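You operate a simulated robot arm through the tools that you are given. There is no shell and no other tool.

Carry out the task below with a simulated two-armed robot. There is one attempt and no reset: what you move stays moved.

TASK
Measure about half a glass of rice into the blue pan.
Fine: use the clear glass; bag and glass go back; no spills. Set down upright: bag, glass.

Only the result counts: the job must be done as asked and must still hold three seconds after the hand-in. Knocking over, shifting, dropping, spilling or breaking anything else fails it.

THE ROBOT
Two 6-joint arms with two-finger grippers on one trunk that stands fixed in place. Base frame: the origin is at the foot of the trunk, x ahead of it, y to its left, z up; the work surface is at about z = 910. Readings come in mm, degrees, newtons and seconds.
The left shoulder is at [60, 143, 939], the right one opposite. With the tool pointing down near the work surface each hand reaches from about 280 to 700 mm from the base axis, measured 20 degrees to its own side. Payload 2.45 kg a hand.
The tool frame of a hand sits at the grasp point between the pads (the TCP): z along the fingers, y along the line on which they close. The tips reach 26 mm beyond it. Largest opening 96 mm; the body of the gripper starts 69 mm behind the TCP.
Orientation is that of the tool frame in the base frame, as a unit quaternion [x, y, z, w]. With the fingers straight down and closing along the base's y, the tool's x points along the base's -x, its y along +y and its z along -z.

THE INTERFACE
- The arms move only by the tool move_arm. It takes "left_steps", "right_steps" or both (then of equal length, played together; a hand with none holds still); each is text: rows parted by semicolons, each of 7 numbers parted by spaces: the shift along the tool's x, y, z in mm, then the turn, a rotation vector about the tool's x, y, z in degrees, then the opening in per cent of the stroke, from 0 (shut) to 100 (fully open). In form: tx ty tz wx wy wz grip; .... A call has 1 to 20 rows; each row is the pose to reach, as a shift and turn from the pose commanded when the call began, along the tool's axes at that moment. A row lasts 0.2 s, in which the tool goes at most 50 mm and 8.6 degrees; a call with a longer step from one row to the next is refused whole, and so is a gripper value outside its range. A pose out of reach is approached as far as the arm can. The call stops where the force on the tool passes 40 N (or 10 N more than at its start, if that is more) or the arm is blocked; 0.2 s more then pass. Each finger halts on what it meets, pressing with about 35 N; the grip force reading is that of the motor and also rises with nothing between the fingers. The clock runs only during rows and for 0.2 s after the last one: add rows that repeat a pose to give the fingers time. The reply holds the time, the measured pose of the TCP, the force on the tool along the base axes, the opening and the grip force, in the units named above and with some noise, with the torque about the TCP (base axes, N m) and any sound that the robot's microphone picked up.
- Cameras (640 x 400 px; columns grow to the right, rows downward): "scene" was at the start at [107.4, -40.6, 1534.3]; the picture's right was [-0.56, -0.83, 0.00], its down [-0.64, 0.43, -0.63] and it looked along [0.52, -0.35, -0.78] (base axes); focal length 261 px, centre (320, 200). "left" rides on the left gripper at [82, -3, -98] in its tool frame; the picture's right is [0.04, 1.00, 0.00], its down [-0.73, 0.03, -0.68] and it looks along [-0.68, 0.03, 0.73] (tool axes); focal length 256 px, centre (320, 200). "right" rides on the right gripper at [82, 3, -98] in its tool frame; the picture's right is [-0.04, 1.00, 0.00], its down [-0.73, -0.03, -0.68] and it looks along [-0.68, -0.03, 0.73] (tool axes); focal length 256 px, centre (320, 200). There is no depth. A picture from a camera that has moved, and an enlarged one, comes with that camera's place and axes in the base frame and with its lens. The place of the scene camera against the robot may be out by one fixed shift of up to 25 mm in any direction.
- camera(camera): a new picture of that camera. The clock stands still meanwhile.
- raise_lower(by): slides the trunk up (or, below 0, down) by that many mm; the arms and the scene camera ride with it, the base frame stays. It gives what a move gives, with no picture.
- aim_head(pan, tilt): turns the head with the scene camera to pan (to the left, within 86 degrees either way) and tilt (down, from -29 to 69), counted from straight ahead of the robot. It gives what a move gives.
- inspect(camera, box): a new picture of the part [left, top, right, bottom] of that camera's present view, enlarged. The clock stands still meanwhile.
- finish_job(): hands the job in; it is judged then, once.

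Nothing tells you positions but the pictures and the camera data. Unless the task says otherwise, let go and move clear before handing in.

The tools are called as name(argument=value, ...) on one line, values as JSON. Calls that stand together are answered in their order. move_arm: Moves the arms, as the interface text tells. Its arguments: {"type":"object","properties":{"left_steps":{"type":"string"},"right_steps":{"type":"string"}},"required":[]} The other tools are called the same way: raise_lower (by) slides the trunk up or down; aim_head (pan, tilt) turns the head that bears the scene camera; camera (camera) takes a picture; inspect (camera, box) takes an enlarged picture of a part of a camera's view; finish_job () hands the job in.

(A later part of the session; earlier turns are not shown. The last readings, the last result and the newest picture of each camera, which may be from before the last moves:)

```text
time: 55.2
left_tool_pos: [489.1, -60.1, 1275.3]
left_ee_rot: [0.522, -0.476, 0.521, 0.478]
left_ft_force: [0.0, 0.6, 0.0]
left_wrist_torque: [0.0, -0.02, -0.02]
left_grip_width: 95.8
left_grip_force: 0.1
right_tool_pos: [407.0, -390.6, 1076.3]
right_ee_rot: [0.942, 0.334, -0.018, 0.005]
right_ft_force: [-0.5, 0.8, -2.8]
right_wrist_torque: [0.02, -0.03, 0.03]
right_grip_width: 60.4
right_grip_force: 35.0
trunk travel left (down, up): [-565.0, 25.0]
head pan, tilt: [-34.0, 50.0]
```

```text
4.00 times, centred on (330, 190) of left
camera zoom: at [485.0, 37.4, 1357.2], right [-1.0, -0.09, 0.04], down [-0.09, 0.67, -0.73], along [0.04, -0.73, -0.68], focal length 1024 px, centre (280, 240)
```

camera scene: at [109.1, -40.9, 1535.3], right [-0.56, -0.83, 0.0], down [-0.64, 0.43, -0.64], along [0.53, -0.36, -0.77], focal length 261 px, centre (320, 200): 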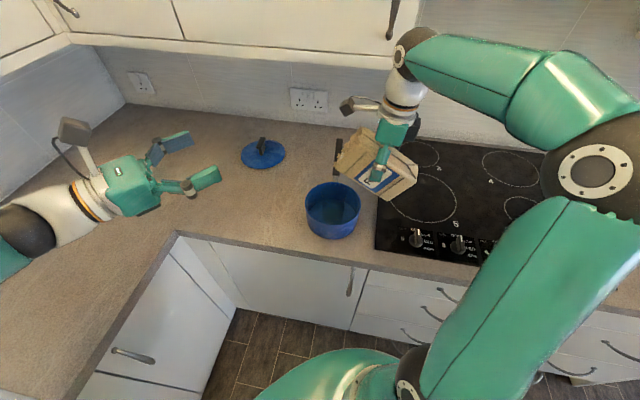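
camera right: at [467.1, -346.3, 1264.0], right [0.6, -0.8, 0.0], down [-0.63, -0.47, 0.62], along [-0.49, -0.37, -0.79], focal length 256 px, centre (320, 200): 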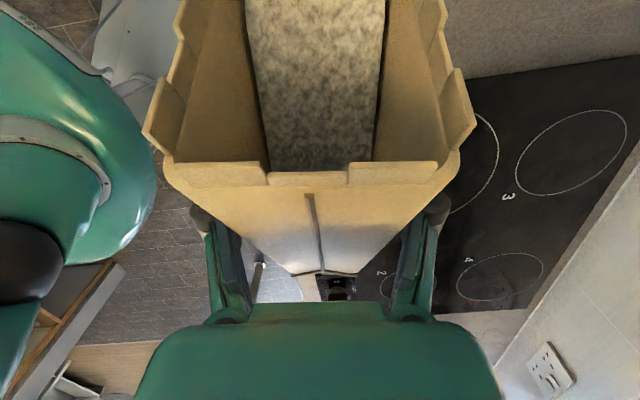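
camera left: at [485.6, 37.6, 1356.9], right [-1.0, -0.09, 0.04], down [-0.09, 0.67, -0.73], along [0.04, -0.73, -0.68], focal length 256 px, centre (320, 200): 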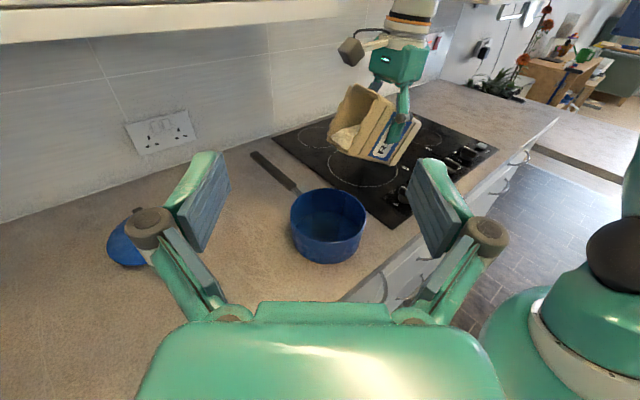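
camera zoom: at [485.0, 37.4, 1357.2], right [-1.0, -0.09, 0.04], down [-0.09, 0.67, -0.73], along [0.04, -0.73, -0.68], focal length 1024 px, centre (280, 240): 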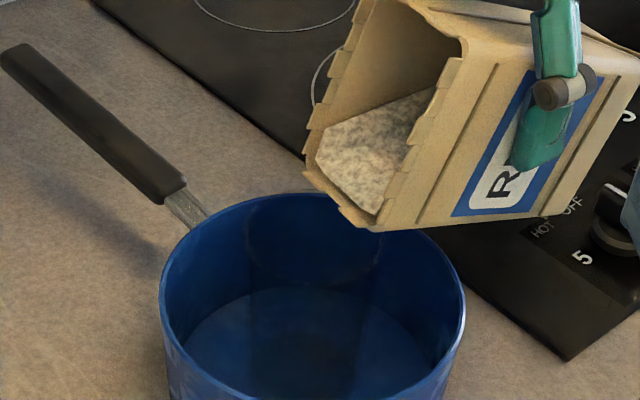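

move_arm(right_steps="0.8 0 -2.3 0 -1.5 0 40;1.5 0 -4.6 0 -3 0 40;1.5 0 -4.6 0 -3 0 40")

inspect(camera="left", box=[280, 140, 380, 240])

camera(camera="right")

```text
time: 56.0
left_tool_pos: [489.4, -60.4, 1275.7]
left_ee_rot: [0.522, -0.477, 0.521, 0.479]
left_ft_force: [-0.6, 0.0, -0.1]
left_wrist_torque: [0.02, 0.02, 0.02]
left_grip_width: 95.8
left_grip_force: 0.1
right_tool_pos: [408.5, -388.1, 1080.7]
right_ee_rot: [0.942, 0.334, -0.042, 0.015]
right_ft_force: [-0.2, 0.8, -3.3]
right_wrist_torque: [0.02, -0.05, -0.01]
right_grip_width: 60.5
right_grip_force: 35.3
trunk travel left (down, up): [-565.0, 25.0]
head pan, tilt: [-34.0, 50.0]
```

```text
4.00 times, centred on (330, 190) of left
camera zoom: at [485.0, 37.5, 1357.2], right [-1.0, -0.09, 0.04], down [-0.09, 0.67, -0.73], along [0.04, -0.73, -0.68], focal length 1024 px, centre (280, 240)
```

zoom: 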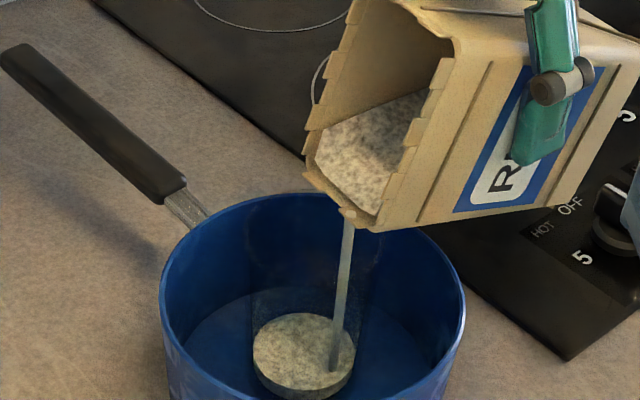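

```text
taken
camera right: at [480.0, -334.3, 1172.2], right [0.6, -0.8, 0.0], down [-0.54, -0.4, 0.74], along [-0.59, -0.45, -0.67], focal length 256 px, centre (320, 200)
```

right: 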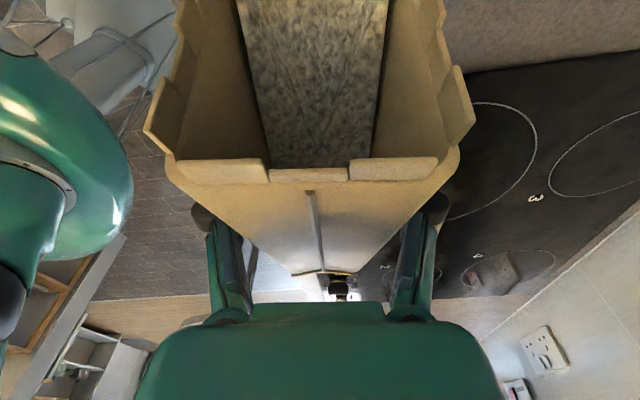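

A thin stream is falling cleanly into the glass; level is about 22 mm. Hold the pose briefly and re-check.

move_arm(right_steps="0 0 0 0 0 0 40")

inspect(camera="left", box=[280, 140, 380, 240])

```text
time: 56.4
left_tool_pos: [489.8, -60.6, 1275.5]
left_ee_rot: [0.521, -0.477, 0.521, 0.478]
left_ft_force: [-0.5, -0.2, -0.1]
left_wrist_torque: [0.01, 0.02, 0.0]
left_grip_width: 96.1
left_grip_force: 0.0
right_tool_pos: [408.6, -389.7, 1080.7]
right_ee_rot: [0.941, 0.335, -0.041, 0.014]
right_ft_force: [-0.3, 1.0, -2.6]
right_wrist_torque: [0.03, -0.01, -0.01]
right_grip_width: 60.4
right_grip_force: 34.9
trunk travel left (down, up): [-565.0, 25.0]
head pan, tilt: [-34.0, 50.0]
```

```text
4.00 times, centred on (330, 190) of left
camera zoom: at [485.1, 37.5, 1357.2], right [-1.0, -0.09, 0.04], down [-0.09, 0.67, -0.73], along [0.04, -0.73, -0.68], focal length 1024 px, centre (280, 240)
```

zoom: 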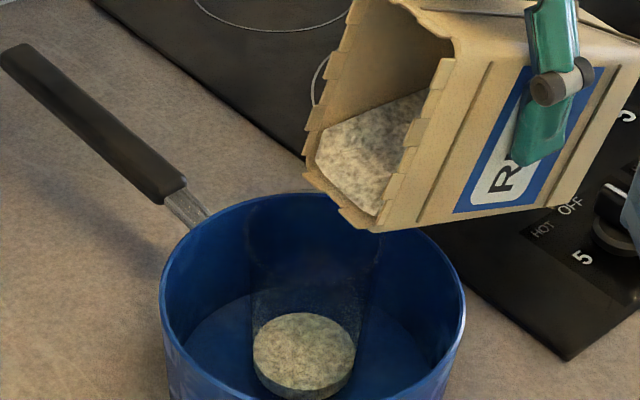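

The flow stopped by itself, so I can dose in small tilts. Another 2°, then settle.

move_arm(right_steps="0.5 0 -1.5 0 -1 0 40;1 0 -3.1 0 -2 0 40;1 0 -3.1 0 -2 0 40;1 0 -3.1 0 -2 0 40")

inspect(camera="left", box=[280, 140, 380, 240])

```text
time: 57.4
left_tool_pos: [491.1, -59.7, 1275.0]
left_ee_rot: [0.522, -0.476, 0.521, 0.479]
left_ft_force: [-0.6, 0.3, 0.5]
left_wrist_torque: [0.0, 0.0, 0.0]
left_grip_width: 95.8
left_grip_force: 0.1
right_tool_pos: [409.0, -388.8, 1083.7]
right_ee_rot: [0.94, 0.335, -0.059, 0.021]
right_ft_force: [0.3, -0.3, -2.5]
right_wrist_torque: [0.05, -0.05, -0.01]
right_grip_width: 60.2
right_grip_force: 35.4
trunk travel left (down, up): [-565.0, 25.0]
head pan, tilt: [-34.0, 50.0]
```

```text
4.00 times, centred on (330, 190) of left
camera zoom: at [485.1, 37.5, 1357.2], right [-1.0, -0.09, 0.04], down [-0.09, 0.67, -0.73], along [0.04, -0.73, -0.68], focal length 1024 px, centre (280, 240)
```

zoom: 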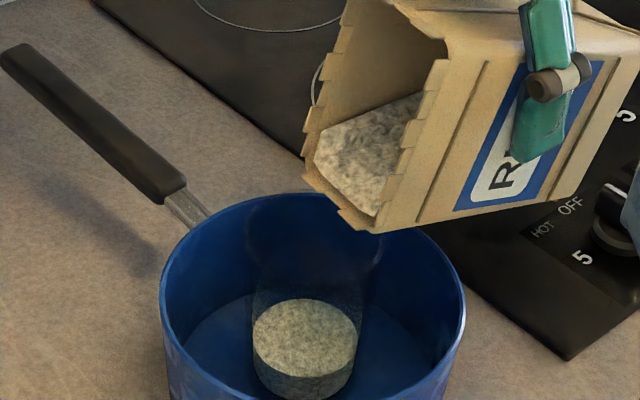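

About 36 mm now. Another 2°.

move_arm(right_steps="0.5 0 -1.5 0 -1 0 40;1 0 -3.1 0 -2 0 40;1 0 -3.1 0 -2 0 40;1 0 -3.1 0 -2 0 40")

inspect(camera="left", box=[280, 140, 380, 240])

```text
time: 58.4
left_tool_pos: [488.1, -59.9, 1275.9]
left_ee_rot: [0.522, -0.477, 0.521, 0.478]
left_ft_force: [-0.3, 0.1, -0.4]
left_wrist_torque: [-0.02, -0.01, 0.01]
left_grip_width: 96.2
left_grip_force: 0.0
right_tool_pos: [411.1, -386.8, 1085.7]
right_ee_rot: [0.939, 0.335, -0.075, 0.027]
right_ft_force: [0.2, 0.2, -3.0]
right_wrist_torque: [0.0, 0.0, 0.0]
right_grip_width: 59.9
right_grip_force: 34.5
trunk travel left (down, up): [-565.0, 25.0]
head pan, tilt: [-34.0, 50.0]
```

```text
4.00 times, centred on (330, 190) of left
camera zoom: at [485.1, 37.5, 1357.2], right [-1.0, -0.09, 0.04], down [-0.09, 0.67, -0.73], along [0.04, -0.73, -0.68], focal length 1024 px, centre (280, 240)
```

zoom: 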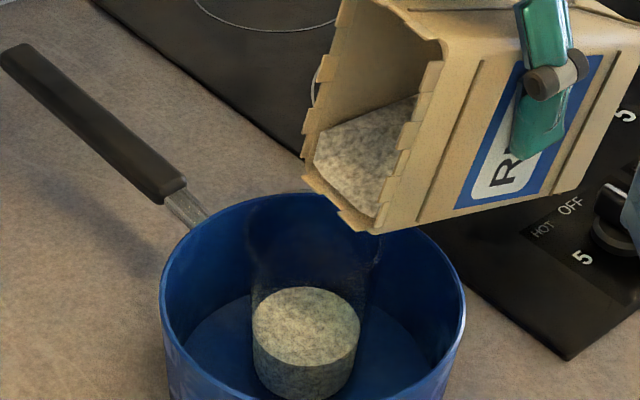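

About 42 mm up a ~105 mm glass. Another 2°.

move_arm(right_steps="0.5 0 -1.5 0 -1 0 40;1 0 -3.1 0 -2 0 40;1 0 -3.1 0 -2 0 40;1 0 -3.1 0 -2 0 40")

inspect(camera="left", box=[280, 140, 380, 240])

```text
time: 59.4
left_tool_pos: [489.9, -61.0, 1275.8]
left_ee_rot: [0.521, -0.477, 0.521, 0.479]
left_ft_force: [0.6, 0.0, -0.8]
left_wrist_torque: [-0.01, 0.0, 0.01]
left_grip_width: 96.2
left_grip_force: 0.0
right_tool_pos: [413.0, -386.5, 1089.1]
right_ee_rot: [0.938, 0.333, -0.092, 0.033]
right_ft_force: [1.5, 0.0, -2.8]
right_wrist_torque: [0.0, -0.01, -0.01]
right_grip_width: 59.6
right_grip_force: 35.0
trunk travel left (down, up): [-565.0, 25.0]
head pan, tilt: [-34.0, 50.0]
```

```text
4.00 times, centred on (330, 190) of left
camera zoom: at [485.1, 37.5, 1357.2], right [-1.0, -0.09, 0.04], down [-0.09, 0.67, -0.73], along [0.04, -0.73, -0.68], focal length 1024 px, centre (280, 240)
```

zoom: 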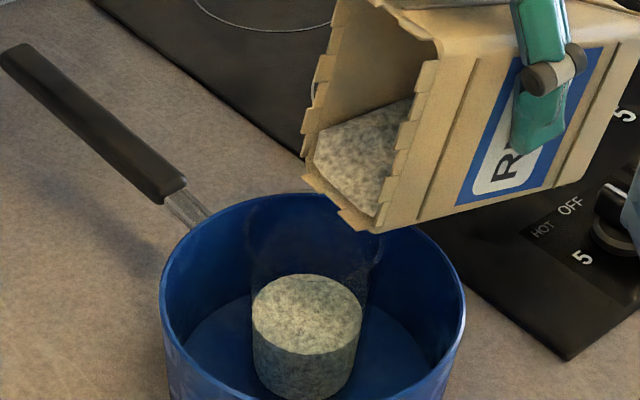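

Measured along the glass wall it is about 40% full. One more 2° step should bring it to about half.

move_arm(right_steps="0.5 0 -1.5 0 -1 0 40;1 0 -3.1 0 -2 0 40;1 0 -3.1 0 -2 0 40;1 0 -3.1 0 -2 0 40")

inspect(camera="left", box=[280, 140, 380, 240])

inspect(camera="scene", box=[290, 150, 390, 250])

```text
time: 60.4
left_tool_pos: [489.7, -61.0, 1275.9]
left_ee_rot: [0.522, -0.477, 0.521, 0.478]
left_ft_force: [-0.3, -0.5, 0.1]
left_wrist_torque: [0.02, 0.0, -0.01]
left_grip_width: 95.8
left_grip_force: 0.0
right_tool_pos: [412.5, -385.3, 1093.3]
right_ee_rot: [0.936, 0.333, -0.108, 0.038]
right_ft_force: [0.6, -0.2, -2.5]
right_wrist_torque: [0.0, -0.05, 0.02]
right_grip_width: 60.0
right_grip_force: 34.7
trunk travel left (down, up): [-565.0, 25.0]
head pan, tilt: [-34.0, 50.0]
```

```text
4.00 times, centred on (330, 190) of left
camera zoom: at [485.1, 37.5, 1357.2], right [-1.0, -0.09, 0.04], down [-0.09, 0.67, -0.73], along [0.04, -0.73, -0.68], focal length 1024 px, centre (280, 240)
```

zoom: 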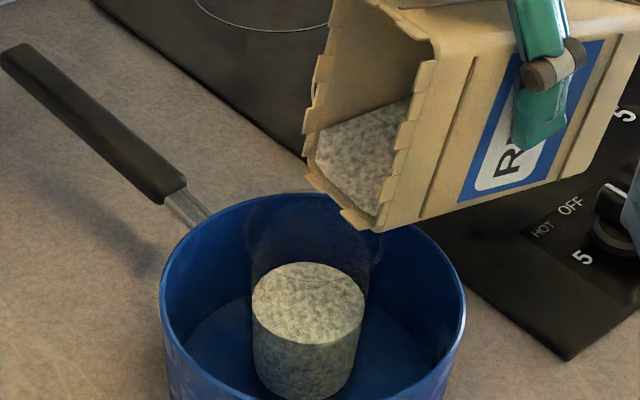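

```text
4.00 times, centred on (340, 200) of scene
camera zoom: at [108.5, -41.0, 1535.4], right [-0.56, -0.83, 0.0], down [-0.64, 0.43, -0.64], along [0.53, -0.36, -0.77], focal length 1044 px, centre (240, 200)
```

zoom: 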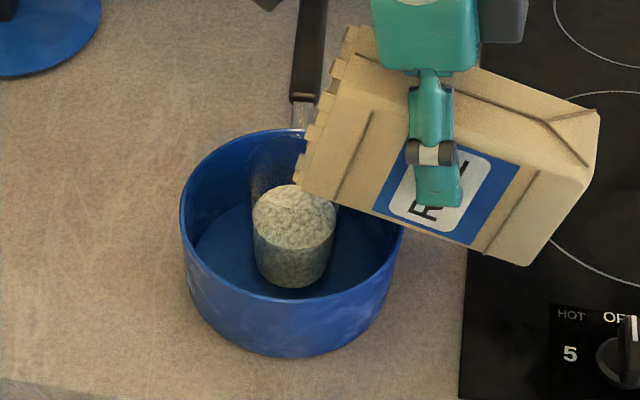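

Half by height now (≈0.50), a bit under half by volume as the glass tapers. Add just 1° more.

move_arm(right_steps="0.2 0 -0.7 0 -0.5 0 40;0.5 0 -1.5 0 -1 0 40;0.5 0 -1.5 0 -1 0 40;0.5 0 -1.5 0 -1 0 40")

inspect(camera="left", box=[280, 140, 380, 240])

```text
time: 61.4
left_tool_pos: [490.0, -59.6, 1275.7]
left_ee_rot: [0.521, -0.477, 0.521, 0.479]
left_ft_force: [0.3, 0.2, -0.6]
left_wrist_torque: [0.01, -0.02, -0.04]
left_grip_width: 96.0
left_grip_force: 0.0
right_tool_pos: [413.2, -385.5, 1094.2]
right_ee_rot: [0.935, 0.332, -0.116, 0.042]
right_ft_force: [0.7, 0.2, -2.7]
right_wrist_torque: [0.02, -0.03, 0.06]
right_grip_width: 59.8
right_grip_force: 35.0
trunk travel left (down, up): [-565.0, 25.0]
head pan, tilt: [-34.0, 50.0]
```

```text
4.00 times, centred on (330, 190) of left
camera zoom: at [485.1, 37.5, 1357.2], right [-1.0, -0.09, 0.04], down [-0.09, 0.67, -0.73], along [0.04, -0.73, -0.68], focal length 1024 px, centre (280, 240)
```

zoom: 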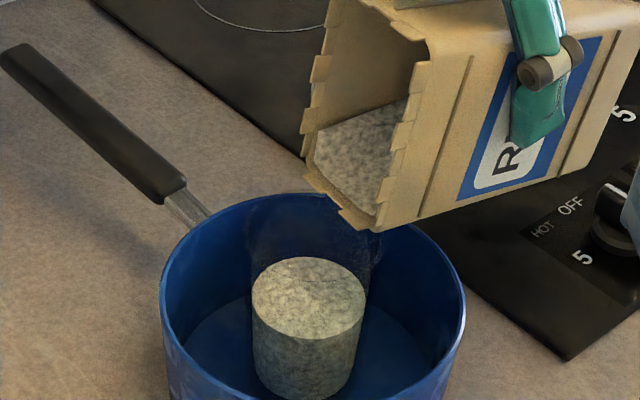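

About 0.55 of the height, i.e. roughly half the volume. Tip the bag back and raise it clear.

move_arm(right_steps="-1.7 0 6.3 0 4 0 40;-2.9 0 12.7 0 8 0 40;-3.7 0 19.1 0 12 0 40;-3.7 0 19.1 0 12 0 40")

inspect(camera="left", box=[260, 110, 420, 250])

```text
time: 62.4
left_tool_pos: [490.2, -61.5, 1274.2]
left_ee_rot: [0.521, -0.477, 0.52, 0.479]
left_ft_force: [0.5, 0.1, -0.3]
left_wrist_torque: [0.01, 0.03, -0.02]
left_grip_width: 96.0
left_grip_force: 0.1
right_tool_pos: [407.0, -389.6, 1076.7]
right_ee_rot: [0.942, 0.335, -0.017, 0.006]
right_ft_force: [0.4, 0.3, -1.9]
right_wrist_torque: [0.01, 0.01, 0.01]
right_grip_width: 59.8
right_grip_force: 35.4
trunk travel left (down, up): [-565.0, 25.0]
head pan, tilt: [-34.0, 50.0]
```

```text
2.86 times, centred on (340, 180) of left
camera zoom: at [485.3, 37.7, 1357.1], right [-1.0, -0.09, 0.04], down [-0.09, 0.67, -0.73], along [0.04, -0.73, -0.68], focal length 731 px, centre (263, 257)
```

zoom: 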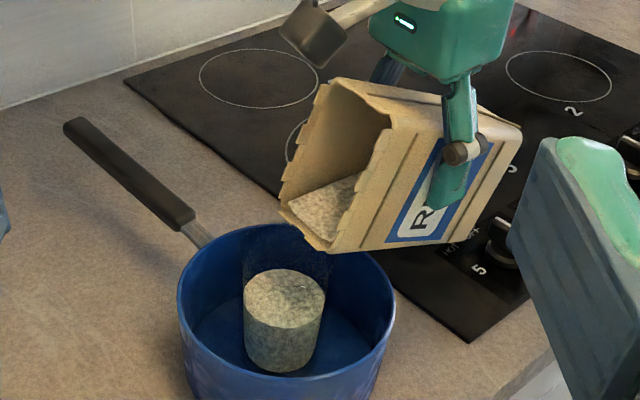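

move_arm(right_steps="-1.1 0 -32 0 0 0 40;-2.3 0 -64 0 0 0 40;-3.4 0 -95 0 0 0 40;-3.4 0 -95 0 7.4 0 40;-3.4 0 -95 0 14.9 0 40;-3.4 0 -95 0 22.3 0 40;-3.4 0 -95 0 29.8 0 40;-3.4 0 -95 0 37.2 0 40;-3.4 0 -95 0 44.7 0 40;-3.4 0 -95 0 52.1 0 40;-3.4 0 -95 0 59.6 0 40;-3.4 0 -95 0 67 0 40;-3.4 0 -95 0 67 0 40")

camera(camera="left")

camera(camera="right")

```text
time: 65.2
left_tool_pos: [490.3, -60.1, 1275.7]
left_ee_rot: [0.521, -0.477, 0.521, 0.479]
left_ft_force: [0.7, 0.7, 0.4]
left_wrist_torque: [0.0, -0.04, -0.01]
left_grip_width: 96.0
left_grip_force: 0.1
right_tool_pos: [407.0, -390.4, 1170.1]
right_ee_rot: [0.795, 0.281, 0.507, -0.179]
right_ft_force: [0.2, 0.1, -1.5]
right_wrist_torque: [-0.01, 0.01, 0.0]
right_grip_width: 59.5
right_grip_force: 35.6
trunk travel left (down, up): [-565.0, 25.0]
head pan, tilt: [-34.0, 50.0]
```

```text
taken
camera left: at [484.8, 37.8, 1357.3], right [-1.0, -0.09, 0.04], down [-0.09, 0.67, -0.73], along [0.04, -0.73, -0.68], focal length 256 px, centre (320, 200)
```

left: 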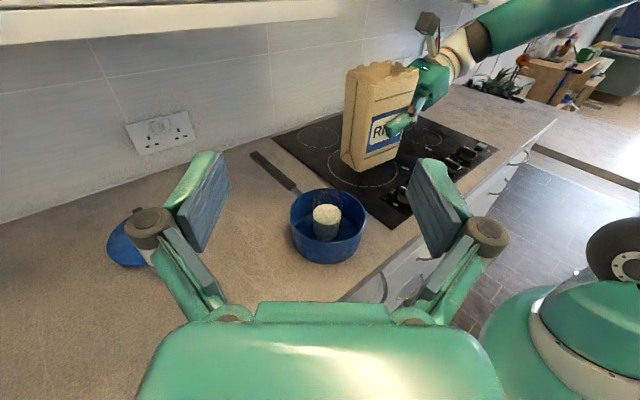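

```text
taken
camera right: at [366.3, -426.5, 1286.8], right [0.62, -0.79, -0.04], down [-0.74, -0.56, -0.38], along [0.28, 0.26, -0.93], focal length 256 px, centre (320, 200)
```

right: 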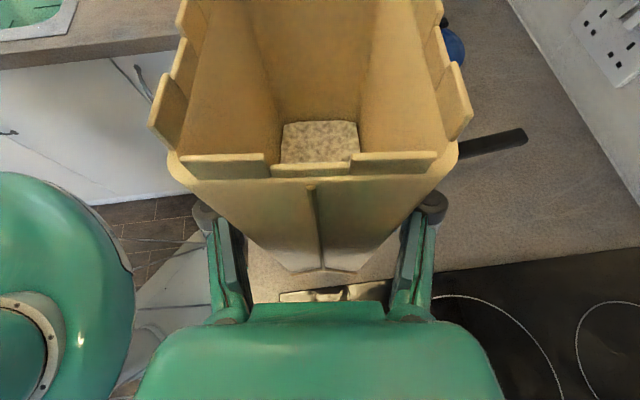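

The bag is upright again and the glass is about half full. Back the left hand off, then return the bag to its place.

move_arm(left_steps="0 0 -38 0 0 0 100;0 0 -76 0 0 0 100;0 0 -114 0 0 0 100;0 0 -150 0 0 0 100")

```text
time: 66.2
left_tool_pos: [475.4, 87.6, 1272.4]
left_ee_rot: [0.522, -0.477, 0.521, 0.478]
left_ft_force: [0.1, 0.1, -0.3]
left_wrist_torque: [0.0, -0.02, -0.01]
left_grip_width: 96.0
left_grip_force: 0.0
right_tool_pos: [406.5, -389.6, 1169.4]
right_ee_rot: [0.795, 0.282, 0.506, -0.179]
right_ft_force: [0.2, -0.7, -3.1]
right_wrist_torque: [-0.01, 0.0, 0.02]
right_grip_width: 59.5
right_grip_force: 34.8
trunk travel left (down, up): [-565.0, 25.0]
head pan, tilt: [-34.0, 50.0]
```

move_arm(right_steps="6 -3 14 0 0 0 40;18 -8.5 42 0 0 0 40;33 -16 79 0 0 0 40;48 -23.5 116 0 0 0 40;63.5 -31 153 0 0 0 40;79 -38.5 190 0 0 0 40;94.5 -46 228 0 0 0 40;110 -53.5 266 0 0 0 40;125.5 -61 303 0 0 0 40;141 -69 341 0 0 0 40;152 -74.5 368 0 0 0 40;156.3 -76.4 377.7 0 0 0 40;156.3 -76.4 377.7 0 0 0 40")

camera(camera="left")

camera(camera="scene")

```text
time: 69.0
left_tool_pos: [477.2, 85.3, 1272.0]
left_ee_rot: [0.521, -0.477, 0.521, 0.479]
left_ft_force: [-0.4, -0.1, 0.2]
left_wrist_torque: [0.0, 0.03, -0.01]
left_grip_width: 96.0
left_grip_force: 0.0
right_tool_pos: [675.6, -73.6, 1149.4]
right_ee_rot: [0.795, 0.284, 0.505, -0.18]
right_ft_force: [0.4, 0.2, -2.1]
right_wrist_torque: [-0.03, 0.06, -0.01]
right_grip_width: 59.7
right_grip_force: 34.8
trunk travel left (down, up): [-565.0, 25.0]
head pan, tilt: [-34.0, 50.0]
```

```text
taken
camera left: at [471.8, 184.4, 1354.4], right [-1.0, -0.09, 0.04], down [-0.09, 0.67, -0.73], along [0.04, -0.73, -0.68], focal length 256 px, centre (320, 200)
```

left: 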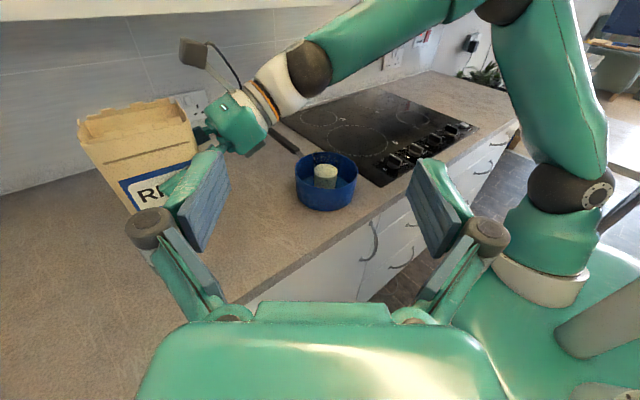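

```text
taken
camera scene: at [108.7, -41.0, 1535.3], right [-0.56, -0.83, 0.0], down [-0.64, 0.43, -0.64], along [0.53, -0.36, -0.77], focal length 261 px, centre (320, 200)
```

scene: 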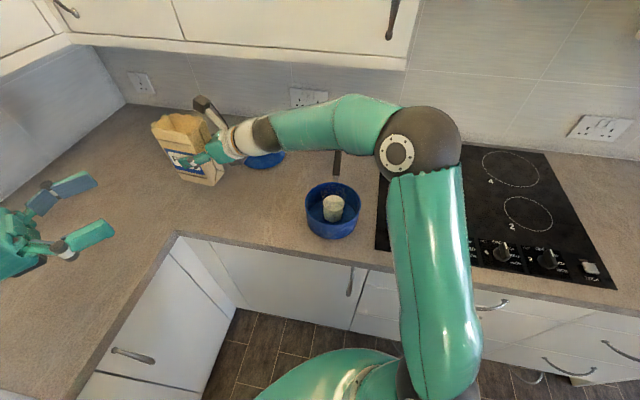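

Bag is above its place. Lower most of the way.

move_arm(right_steps="-34 0 16 0 0 0 40;-68 0 32 0 0 0 40;-100 0 47 0 0 0 40;-125 0 58.6 0 0 0 40;-134 0 62.8 0 0 0 40;-134 0 62.8 0 0 0 40")

inspect(camera="scene", box=[140, 110, 300, 250])

inspect(camera="left", box=[60, 80, 260, 240])

```text
time: 70.4
left_tool_pos: [476.3, 86.8, 1272.7]
left_ee_rot: [0.522, -0.477, 0.521, 0.478]
left_ft_force: [0.1, 0.1, -0.6]
left_wrist_torque: [-0.02, -0.03, 0.02]
left_grip_width: 96.1
left_grip_force: 0.1
right_tool_pos: [675.1, -71.2, 1003.7]
right_ee_rot: [0.795, 0.284, 0.505, -0.181]
right_ft_force: [0.4, -0.6, -2.0]
right_wrist_torque: [-0.03, 0.04, -0.01]
right_grip_width: 59.7
right_grip_force: 34.4
trunk travel left (down, up): [-565.0, 25.0]
head pan, tilt: [-34.0, 50.0]
```

```text
2.86 times, centred on (220, 180) of scene
camera zoom: at [108.7, -40.8, 1535.3], right [-0.56, -0.83, 0.0], down [-0.64, 0.43, -0.64], along [0.53, -0.36, -0.77], focal length 746 px, centre (606, 257)
```

zoom: 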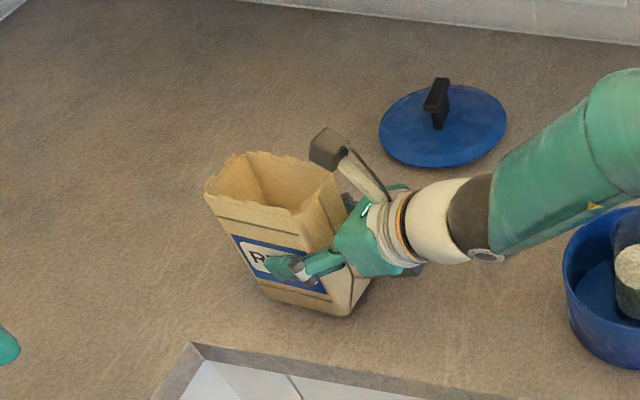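

```text
2.50 times, centred on (160, 160) of left
camera zoom: at [471.8, 184.6, 1354.4], right [-1.0, -0.09, 0.04], down [-0.09, 0.67, -0.73], along [0.04, -0.73, -0.68], focal length 640 px, centre (720, 300)
```

zoom: 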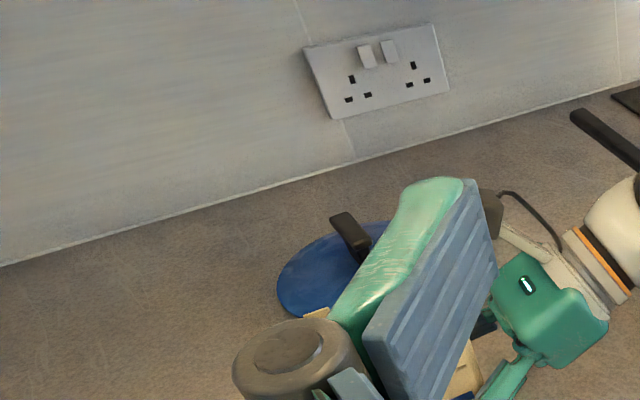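

Shift by about 9 mm to match the bag's original spot, then lower gently to contact.

move_arm(right_steps="-1.3 8 -2.7 0 0 0 40;-5.8 8 -0.6 0 0 0 40;-8.5 8 0.7 0 0 0 40;-10 8 1.4 0 0 0 40;-10 8 1.4 0 0 0 40")

```text
time: 71.6
left_tool_pos: [476.9, 87.0, 1272.0]
left_ee_rot: [0.522, -0.476, 0.522, 0.477]
left_ft_force: [-0.5, -0.8, 0.8]
left_wrist_torque: [0.01, -0.01, 0.02]
left_grip_width: 95.8
left_grip_force: 0.0
right_tool_pos: [680.5, -81.9, 994.4]
right_ee_rot: [0.795, 0.283, 0.506, -0.179]
right_ft_force: [0.2, -0.2, -2.9]
right_wrist_torque: [-0.01, 0.04, 0.0]
right_grip_width: 59.5
right_grip_force: 34.8
trunk travel left (down, up): [-565.0, 25.0]
head pan, tilt: [-34.0, 50.0]
```

move_arm(right_steps="-1.4 0 0.6 0 0 0 40;-2.7 0 1.3 0 0 0 40;-2.7 0 1.3 0 0 0 40")

```text
time: 72.4
left_tool_pos: [476.2, 86.9, 1272.1]
left_ee_rot: [0.522, -0.477, 0.522, 0.478]
left_ft_force: [0.4, 0.4, -0.2]
left_wrist_torque: [0.0, -0.03, 0.03]
left_grip_width: 96.0
left_grip_force: 0.1
right_tool_pos: [680.0, -81.3, 991.1]
right_ee_rot: [0.795, 0.283, 0.506, -0.18]
right_ft_force: [-0.3, -1.9, 0.9]
right_wrist_torque: [0.01, -0.07, -0.04]
right_grip_width: 59.5
right_grip_force: 35.0
trunk travel left (down, up): [-565.0, 25.0]
head pan, tilt: [-34.0, 50.0]
```

move_arm(right_steps="-0.9 0 0.4 0 0 0 40;-1.4 0 0.6 0 0 0 40;-1.4 0 0.6 0 0 0 40")

inspect(camera="scene", box=[140, 110, 300, 250])

camera(camera="right")

```text
time: 73.2
left_tool_pos: [475.9, 85.6, 1272.8]
left_ee_rot: [0.522, -0.477, 0.522, 0.477]
left_ft_force: [-0.8, 0.3, 0.1]
left_wrist_torque: [-0.01, -0.01, 0.0]
left_grip_width: 95.8
left_grip_force: 0.1
right_tool_pos: [679.0, -82.1, 991.7]
right_ee_rot: [0.794, 0.283, 0.507, -0.179]
right_ft_force: [2.4, -0.4, 8.2]
right_wrist_torque: [0.6, -0.48, -0.16]
right_grip_width: 59.5
right_grip_force: 35.0
trunk travel left (down, up): [-565.0, 25.0]
head pan, tilt: [-34.0, 50.0]
```

```text
2.86 times, centred on (220, 180) of scene
camera zoom: at [107.7, -40.9, 1535.5], right [-0.56, -0.83, 0.0], down [-0.64, 0.43, -0.64], along [0.53, -0.36, -0.77], focal length 746 px, centre (606, 257)
```

zoom: 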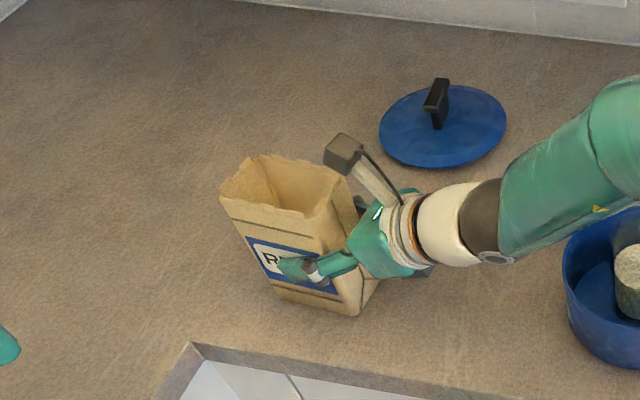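

```text
taken
camera right: at [638.1, -117.9, 1107.7], right [0.62, -0.79, -0.03], down [-0.74, -0.56, -0.38], along [0.28, 0.26, -0.92], focal length 256 px, centre (320, 200)
```

right: 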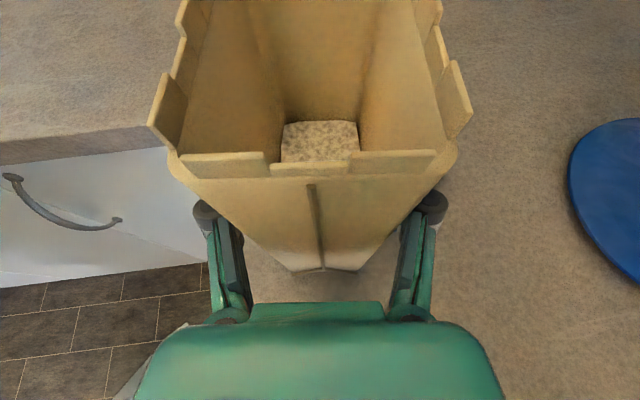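

Position matches the original, but the torque shows the far bottom edge touches first (bag tipped ~3° in the grip). Level it by pitching about that edge.

move_arm(right_steps="-0.6 0 -0.9 0 0.5 0 40;-2.2 0 -1.3 0 1.5 0 40;-2.2 0 -1.3 0 1.5 0 40")

```text
time: 74.0
left_tool_pos: [474.8, 86.7, 1273.2]
left_ee_rot: [0.521, -0.478, 0.521, 0.478]
left_ft_force: [0.7, -0.1, 0.1]
left_wrist_torque: [-0.01, -0.01, 0.05]
left_grip_width: 95.9
left_grip_force: 0.0
right_tool_pos: [678.3, -83.2, 990.0]
right_ee_rot: [0.787, 0.281, 0.518, -0.182]
right_ft_force: [2.2, -1.5, 16.4]
right_wrist_torque: [-0.13, 0.54, 0.08]
right_grip_width: 59.6
right_grip_force: 35.5
trunk travel left (down, up): [-565.0, 25.0]
head pan, tilt: [-34.0, 50.0]
```

move_arm(right_steps="1.2 0 0 0 -0.5 0 40;1.6 0 0 0 -0.6 0 40;1.6 0 0 0 -0.6 0 40")

```text
time: 74.8
left_tool_pos: [475.5, 86.0, 1272.1]
left_ee_rot: [0.522, -0.477, 0.521, 0.478]
left_ft_force: [-0.4, 0.7, -0.6]
left_wrist_torque: [-0.05, 0.02, -0.05]
left_grip_width: 96.0
left_grip_force: 0.1
right_tool_pos: [678.3, -82.5, 991.2]
right_ee_rot: [0.79, 0.281, 0.513, -0.181]
right_ft_force: [6.6, -2.1, 11.1]
right_wrist_torque: [0.44, -1.02, -0.4]
right_grip_width: 59.5
right_grip_force: 34.8
trunk travel left (down, up): [-565.0, 25.0]
head pan, tilt: [-34.0, 50.0]
```

Nearly flat. Release slowly.

move_arm(right_steps="0.4 0 -0.2 0 0 0 58;0.4 0 -0.2 0 0 0 64;0.4 0 -0.2 0 0 0 72;0.4 0 -0.2 0 0 0 85;0.4 0 -0.2 0 0 0 100")

camera(camera="right")

inspect(camera="scene", box=[140, 110, 300, 250])

```text
time: 76.0
left_tool_pos: [475.7, 87.0, 1272.5]
left_ee_rot: [0.521, -0.478, 0.521, 0.478]
left_ft_force: [-0.5, 0.3, -0.1]
left_wrist_torque: [0.0, 0.01, -0.02]
left_grip_width: 95.7
left_grip_force: 0.0
right_tool_pos: [678.4, -81.6, 990.6]
right_ee_rot: [0.791, 0.282, 0.512, -0.182]
right_ft_force: [0.2, -0.4, 0.6]
right_wrist_torque: [-0.02, -0.02, 0.0]
right_grip_width: 96.1
right_grip_force: 0.0
trunk travel left (down, up): [-565.0, 25.0]
head pan, tilt: [-34.0, 50.0]
```

```text
taken
camera right: at [635.7, -118.3, 1105.7], right [0.62, -0.79, -0.04], down [-0.73, -0.56, -0.39], along [0.29, 0.27, -0.92], focal length 256 px, centre (320, 200)
```

right: 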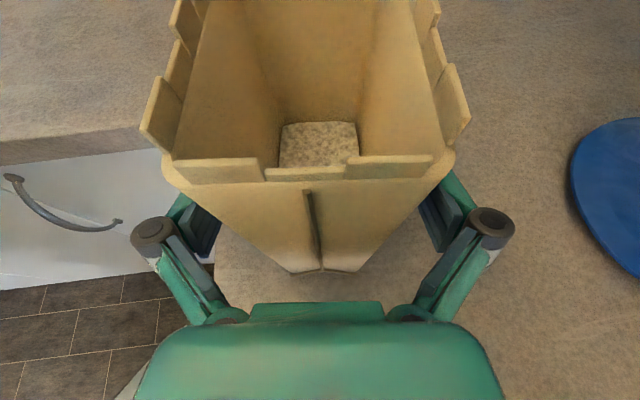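

```text
2.86 times, centred on (220, 180) of scene
camera zoom: at [108.4, -40.8, 1535.4], right [-0.56, -0.83, 0.0], down [-0.64, 0.43, -0.64], along [0.53, -0.36, -0.77], focal length 746 px, centre (606, 257)
```

zoom: 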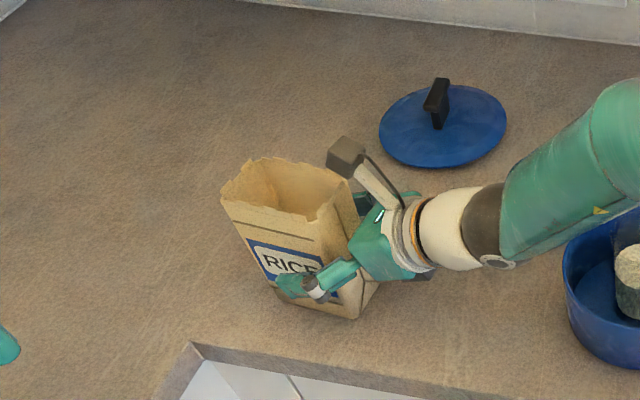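

The bag stands upright in its place. Withdraw the right hand backward, up, and over to the right side as an observer.

move_arm(right_steps="-5.3 0 -11.3 0 0 0 100;-10.6 0 -22.6 0 0 0 100;20 0 -37 0 0 0 100;60 0 -56 0 0 0 100;107 0 -77 0 0 0 100")

camera(camera="right")

move_arm(right_steps="-10.3 8 -45 0 0 0 100;-20.5 16 -90 0 0 0 100;-31 24 -135.5 0 0 0 100;-41 32 -181 0 0 0 100;-51.4 40 -226 0 0 0 100;-61.6 48 -271 0 0 0 100;-72 56 -316 0 0 0 100;-82 64 -361 0 0 0 100;-92.5 72 -407 0 0 0 100;-103 80 -452 0 0 0 100;-113 88 -497 0 0 0 100;-113 88 -497 0 0 0 100")

camera(camera="right")

camera(camera="scene")

```text
refused: row 5 steps farther than a row can; nothing moved
```

```text
taken
camera right: at [635.7, -118.3, 1105.7], right [0.62, -0.79, -0.04], down [-0.73, -0.56, -0.39], along [0.29, 0.27, -0.92], focal length 256 px, centre (320, 200)
```

right: 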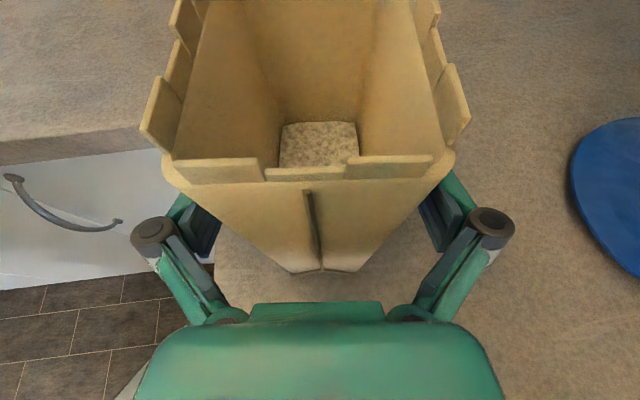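

```text
time: 78.6
left_tool_pos: [478.3, 86.5, 1271.5]
left_ee_rot: [0.521, -0.477, 0.521, 0.479]
left_ft_force: [-0.7, -0.2, 0.2]
left_wrist_torque: [-0.01, 0.03, -0.02]
left_grip_width: 95.9
left_grip_force: 0.0
right_tool_pos: [346.9, -465.4, 1093.3]
right_ee_rot: [0.791, 0.282, 0.511, -0.182]
right_ft_force: [-0.3, -1.3, 0.0]
right_wrist_torque: [0.01, -0.01, -0.03]
right_grip_width: 96.2
right_grip_force: 0.1
trunk travel left (down, up): [-565.0, 25.0]
head pan, tilt: [-34.0, 50.0]
```

```text
taken
camera right: at [305.7, -502.1, 1208.8], right [0.62, -0.78, -0.04], down [-0.73, -0.56, -0.39], along [0.29, 0.27, -0.92], focal length 256 px, centre (320, 200)
```

right: 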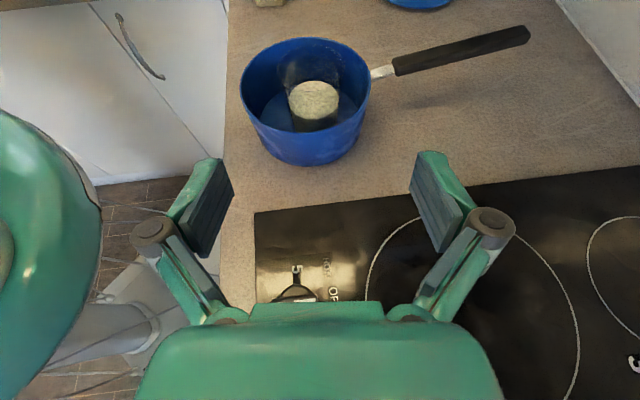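

```text
taken
camera scene: at [108.6, -40.4, 1535.4], right [-0.56, -0.83, 0.0], down [-0.64, 0.43, -0.64], along [0.53, -0.36, -0.77], focal length 261 px, centre (320, 200)
```

scene: 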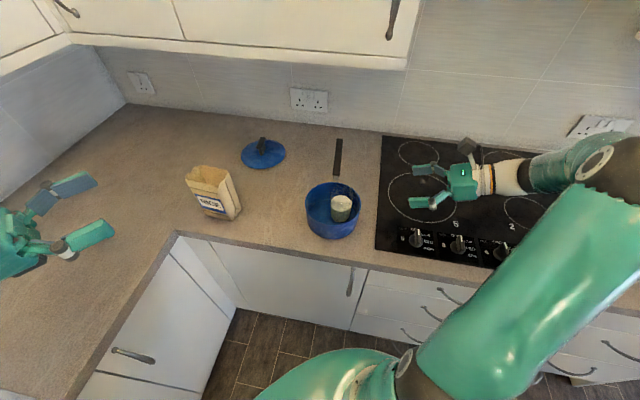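

My first withdrawal row was refused, so the second call ran from the wrong place. The bag is fine, but the glass seems to have shifted within the pan, so I'll inspect closely.

inspect(camera="scene", box=[280, 150, 400, 250])

inspect(camera="right", box=[220, 10, 400, 180])

inspect(camera="left", box=[260, 120, 400, 230])

inspect(camera="scene", box=[140, 110, 300, 250])

```text
4.00 times, centred on (340, 200) of scene
camera zoom: at [108.6, -40.4, 1535.4], right [-0.56, -0.83, 0.0], down [-0.64, 0.43, -0.64], along [0.53, -0.36, -0.77], focal length 1044 px, centre (240, 200)
```

zoom: 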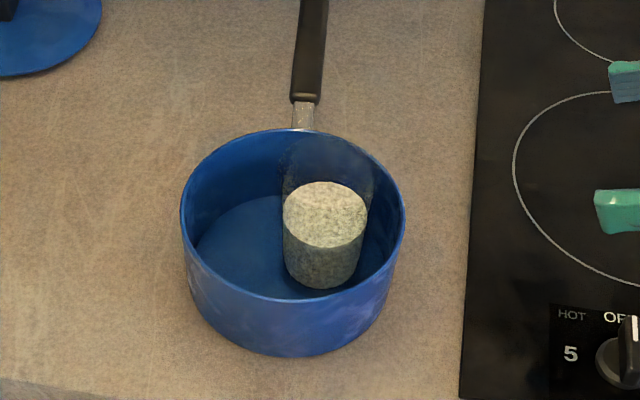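

```text
2.35 times, centred on (310, 95) of right
camera zoom: at [305.7, -502.1, 1208.8], right [0.62, -0.78, -0.04], down [-0.73, -0.56, -0.39], along [0.29, 0.27, -0.92], focal length 602 px, centre (344, 447)
```

zoom: 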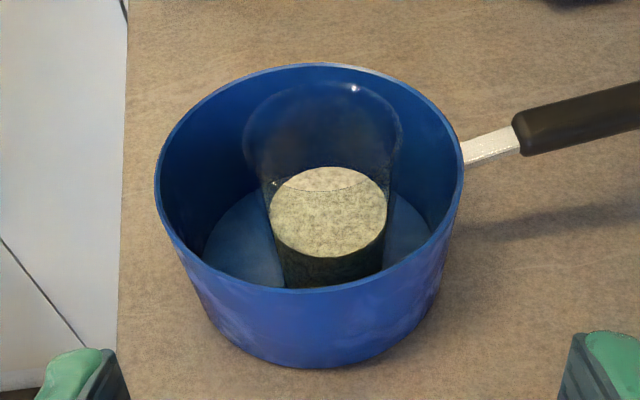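

```text
3.64 times, centred on (330, 175) of left
camera zoom: at [471.7, 185.0, 1354.3], right [-1.0, -0.09, 0.04], down [-0.09, 0.67, -0.73], along [0.04, -0.73, -0.68], focal length 931 px, centre (284, 291)
```

zoom: 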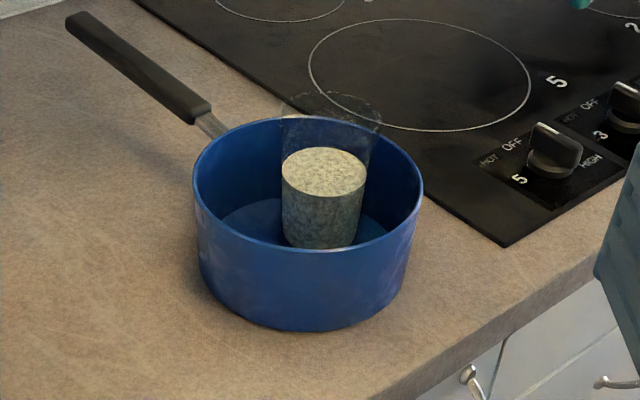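

```text
2.86 times, centred on (220, 180) of scene
camera zoom: at [108.6, -40.4, 1535.4], right [-0.56, -0.83, 0.0], down [-0.64, 0.43, -0.64], along [0.53, -0.36, -0.77], focal length 746 px, centre (606, 257)
```

zoom: 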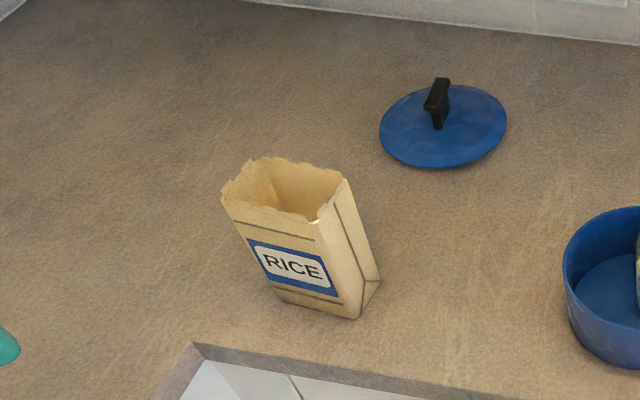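

Lucky outcome: the pan hasn't moved, nothing spilled, and the glass only slid ~20 mm inside the pan to about (473, -347), still upright. I'll raise the right hand further clear, one checked call at a time.

move_arm(right_steps="30 0 -24 0 0 0 100;62 0 -48 0 0 0 100;95 0 -72 0 0 0 100;127.5 0 -97 0 0 0 100")

```text
time: 79.6
left_tool_pos: [475.7, 85.9, 1272.6]
left_ee_rot: [0.522, -0.477, 0.522, 0.478]
left_ft_force: [-0.4, -0.3, 0.4]
left_wrist_torque: [0.0, 0.01, 0.01]
left_grip_width: 96.0
left_grip_force: 0.1
right_tool_pos: [316.6, -490.2, 1250.3]
right_ee_rot: [0.791, 0.282, 0.512, -0.182]
right_ft_force: [0.7, -0.5, 0.3]
right_wrist_torque: [-0.02, 0.0, -0.01]
right_grip_width: 96.2
right_grip_force: 0.1
trunk travel left (down, up): [-565.0, 25.0]
head pan, tilt: [-34.0, 50.0]
```

The right hand is clear. Now the left hand moves high above the glass, pitched 10° down.

move_arm(left_steps="-12 4 43 0 -1 0 88;-24 8.5 86 0 -2 0 88;-36 13 129 0 -3 0 88;-48 17 172 0 -4 0 88;-60 21 215.5 0 -5 0 88;-72.6 25.6 258.6 0 -6 0 88;-84.7 30 301.7 0 -7 0 88;-96.8 34 344.8 0 -8 0 88;-109 38.4 388 0 -9 0 88;-121 42.7 431 0 -10 0 88;-121 42.7 431 0 -10 0 88")

camera(camera="left")

inspect(camera="right", box=[220, 60, 400, 220])

```text
time: 82.0
left_tool_pos: [476.4, -333.1, 1158.1]
left_ee_rot: [0.566, -0.511, 0.482, 0.432]
left_ft_force: [0.1, 0.4, -0.1]
left_wrist_torque: [-0.03, 0.03, 0.02]
left_grip_width: 84.5
left_grip_force: 0.0
right_tool_pos: [317.4, -489.9, 1250.7]
right_ee_rot: [0.791, 0.283, 0.512, -0.183]
right_ft_force: [0.7, -0.2, -0.3]
right_wrist_torque: [0.01, 0.01, -0.01]
right_grip_width: 95.7
right_grip_force: 0.0
trunk travel left (down, up): [-565.0, 25.0]
head pan, tilt: [-34.0, 50.0]
```

```text
taken
camera left: at [470.9, -249.6, 1254.5], right [-0.99, -0.11, 0.03], down [-0.11, 0.78, -0.61], along [0.04, -0.61, -0.79], focal length 256 px, centre (320, 200)
```

left: 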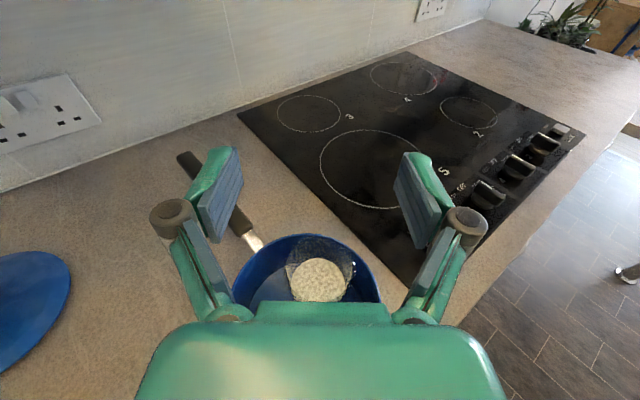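

```text
2.50 times, centred on (310, 140) of right
camera zoom: at [276.2, -526.9, 1366.1], right [0.62, -0.79, -0.04], down [-0.73, -0.56, -0.39], along [0.29, 0.27, -0.92], focal length 640 px, centre (345, 350)
```

zoom: 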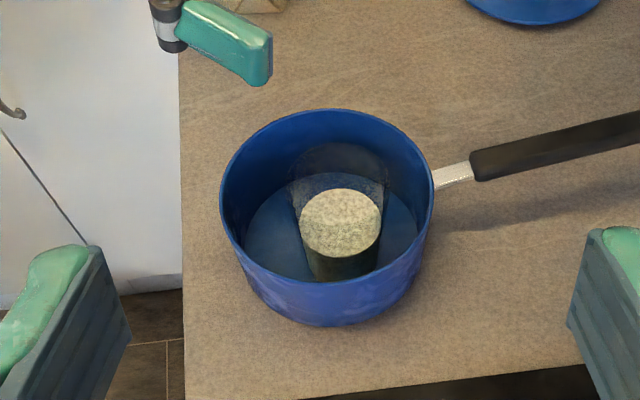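

move_arm(left_steps="0 0 0 0 0 0 88;0 0 0 0 0 0 88")

```text
time: 82.6
left_tool_pos: [477.6, -334.4, 1156.6]
left_ee_rot: [0.567, -0.511, 0.482, 0.431]
left_ft_force: [0.1, -0.3, 0.1]
left_wrist_torque: [0.03, -0.01, -0.03]
left_grip_width: 84.3
left_grip_force: 0.1
right_tool_pos: [318.8, -490.5, 1249.7]
right_ee_rot: [0.791, 0.281, 0.512, -0.182]
right_ft_force: [-0.2, -1.2, 0.1]
right_wrist_torque: [0.01, -0.03, 0.01]
right_grip_width: 95.8
right_grip_force: 0.2
trunk travel left (down, up): [-565.0, 25.0]
head pan, tilt: [-34.0, 50.0]
```

move_arm(left_steps="1.1 3.2 6.6 -2 0 0.33 88;2.2 6.5 13.2 -4 0 0.66 88;2.2 6.5 13.2 -4 0 0.66 88")

inspect(camera="left", box=[220, 150, 420, 310])

```text
time: 83.6
left_tool_pos: [485.8, -335.6, 1171.0]
left_ee_rot: [0.546, -0.523, 0.48, 0.444]
left_ft_force: [-0.7, 0.5, -0.7]
left_wrist_torque: [-0.02, 0.03, 0.01]
left_grip_width: 84.4
left_grip_force: 0.1
right_tool_pos: [319.2, -489.0, 1248.4]
right_ee_rot: [0.791, 0.281, 0.512, -0.181]
right_ft_force: [0.3, 0.2, -0.5]
right_wrist_torque: [-0.02, 0.0, 0.01]
right_grip_width: 96.1
right_grip_force: 0.1
trunk travel left (down, up): [-565.0, 25.0]
head pan, tilt: [-34.0, 50.0]
stopped in row 3 (left hand): the arm was blocked; the commanded pose is now the measured one
```

```text
2.50 times, centred on (320, 230) of left
camera zoom: at [482.8, -250.8, 1266.5], right [-1.0, -0.06, 0.02], down [-0.06, 0.78, -0.63], along [0.02, -0.63, -0.78], focal length 640 px, centre (320, 125)
```

zoom: 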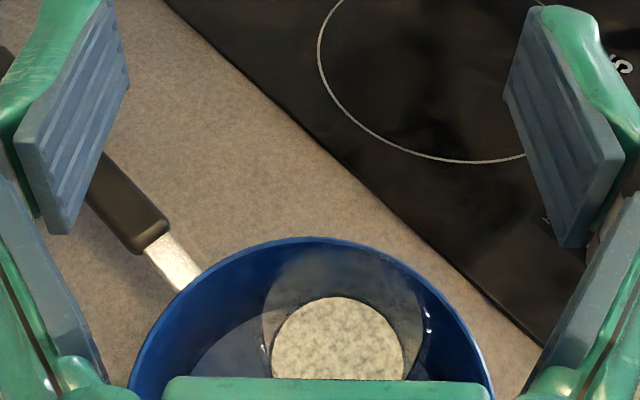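

Something blocked the left arm, possibly the right arm. Look.

camera(camera="scene")

camera(camera="right")

```text
taken
camera scene: at [108.5, -40.5, 1532.9], right [-0.56, -0.83, 0.0], down [-0.64, 0.43, -0.64], along [0.53, -0.36, -0.77], focal length 261 px, centre (320, 200)
```

scene: 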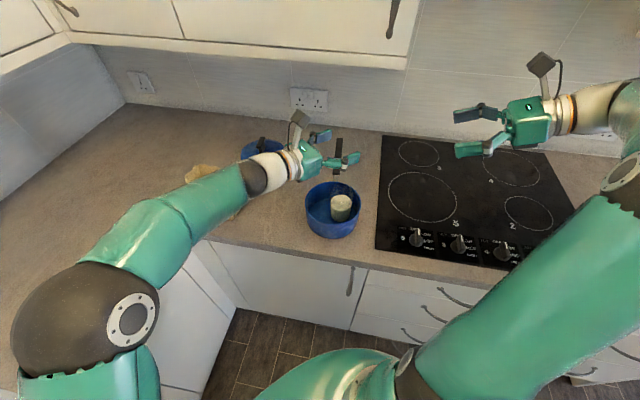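

```text
taken
camera right: at [276.6, -526.7, 1363.4], right [0.62, -0.79, -0.04], down [-0.73, -0.56, -0.39], along [0.29, 0.27, -0.92], focal length 256 px, centre (320, 200)
```

right: 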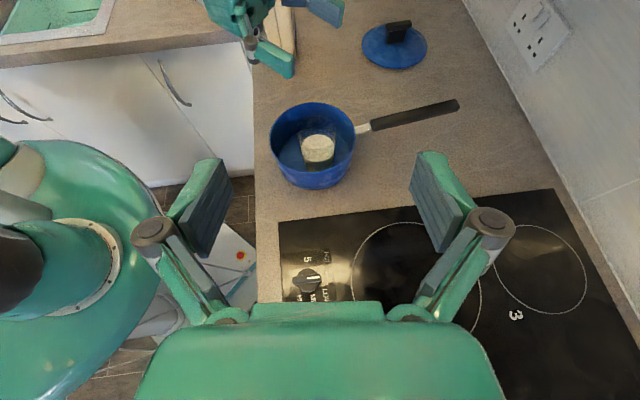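

inspect(camera="scene", box=[100, 120, 340, 260])

inspect(camera="right", box=[200, 0, 400, 100])

```text
2.67 times, centred on (220, 190) of scene
camera zoom: at [108.5, -40.5, 1532.9], right [-0.56, -0.83, 0.0], down [-0.64, 0.43, -0.64], along [0.53, -0.36, -0.77], focal length 696 px, centre (587, 227)
```

zoom: 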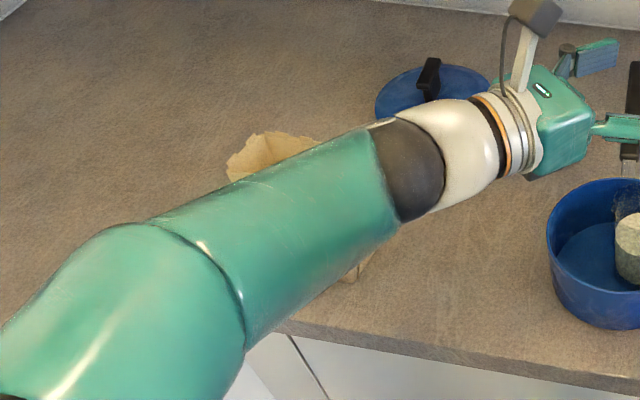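

```text
3.20 times, centred on (300, 50) of right
camera zoom: at [276.6, -526.7, 1363.4], right [0.62, -0.79, -0.04], down [-0.73, -0.56, -0.39], along [0.29, 0.27, -0.92], focal length 819 px, centre (384, 680)
```

zoom: 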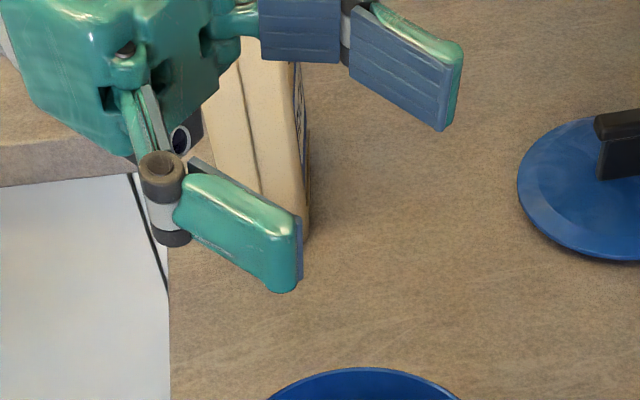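

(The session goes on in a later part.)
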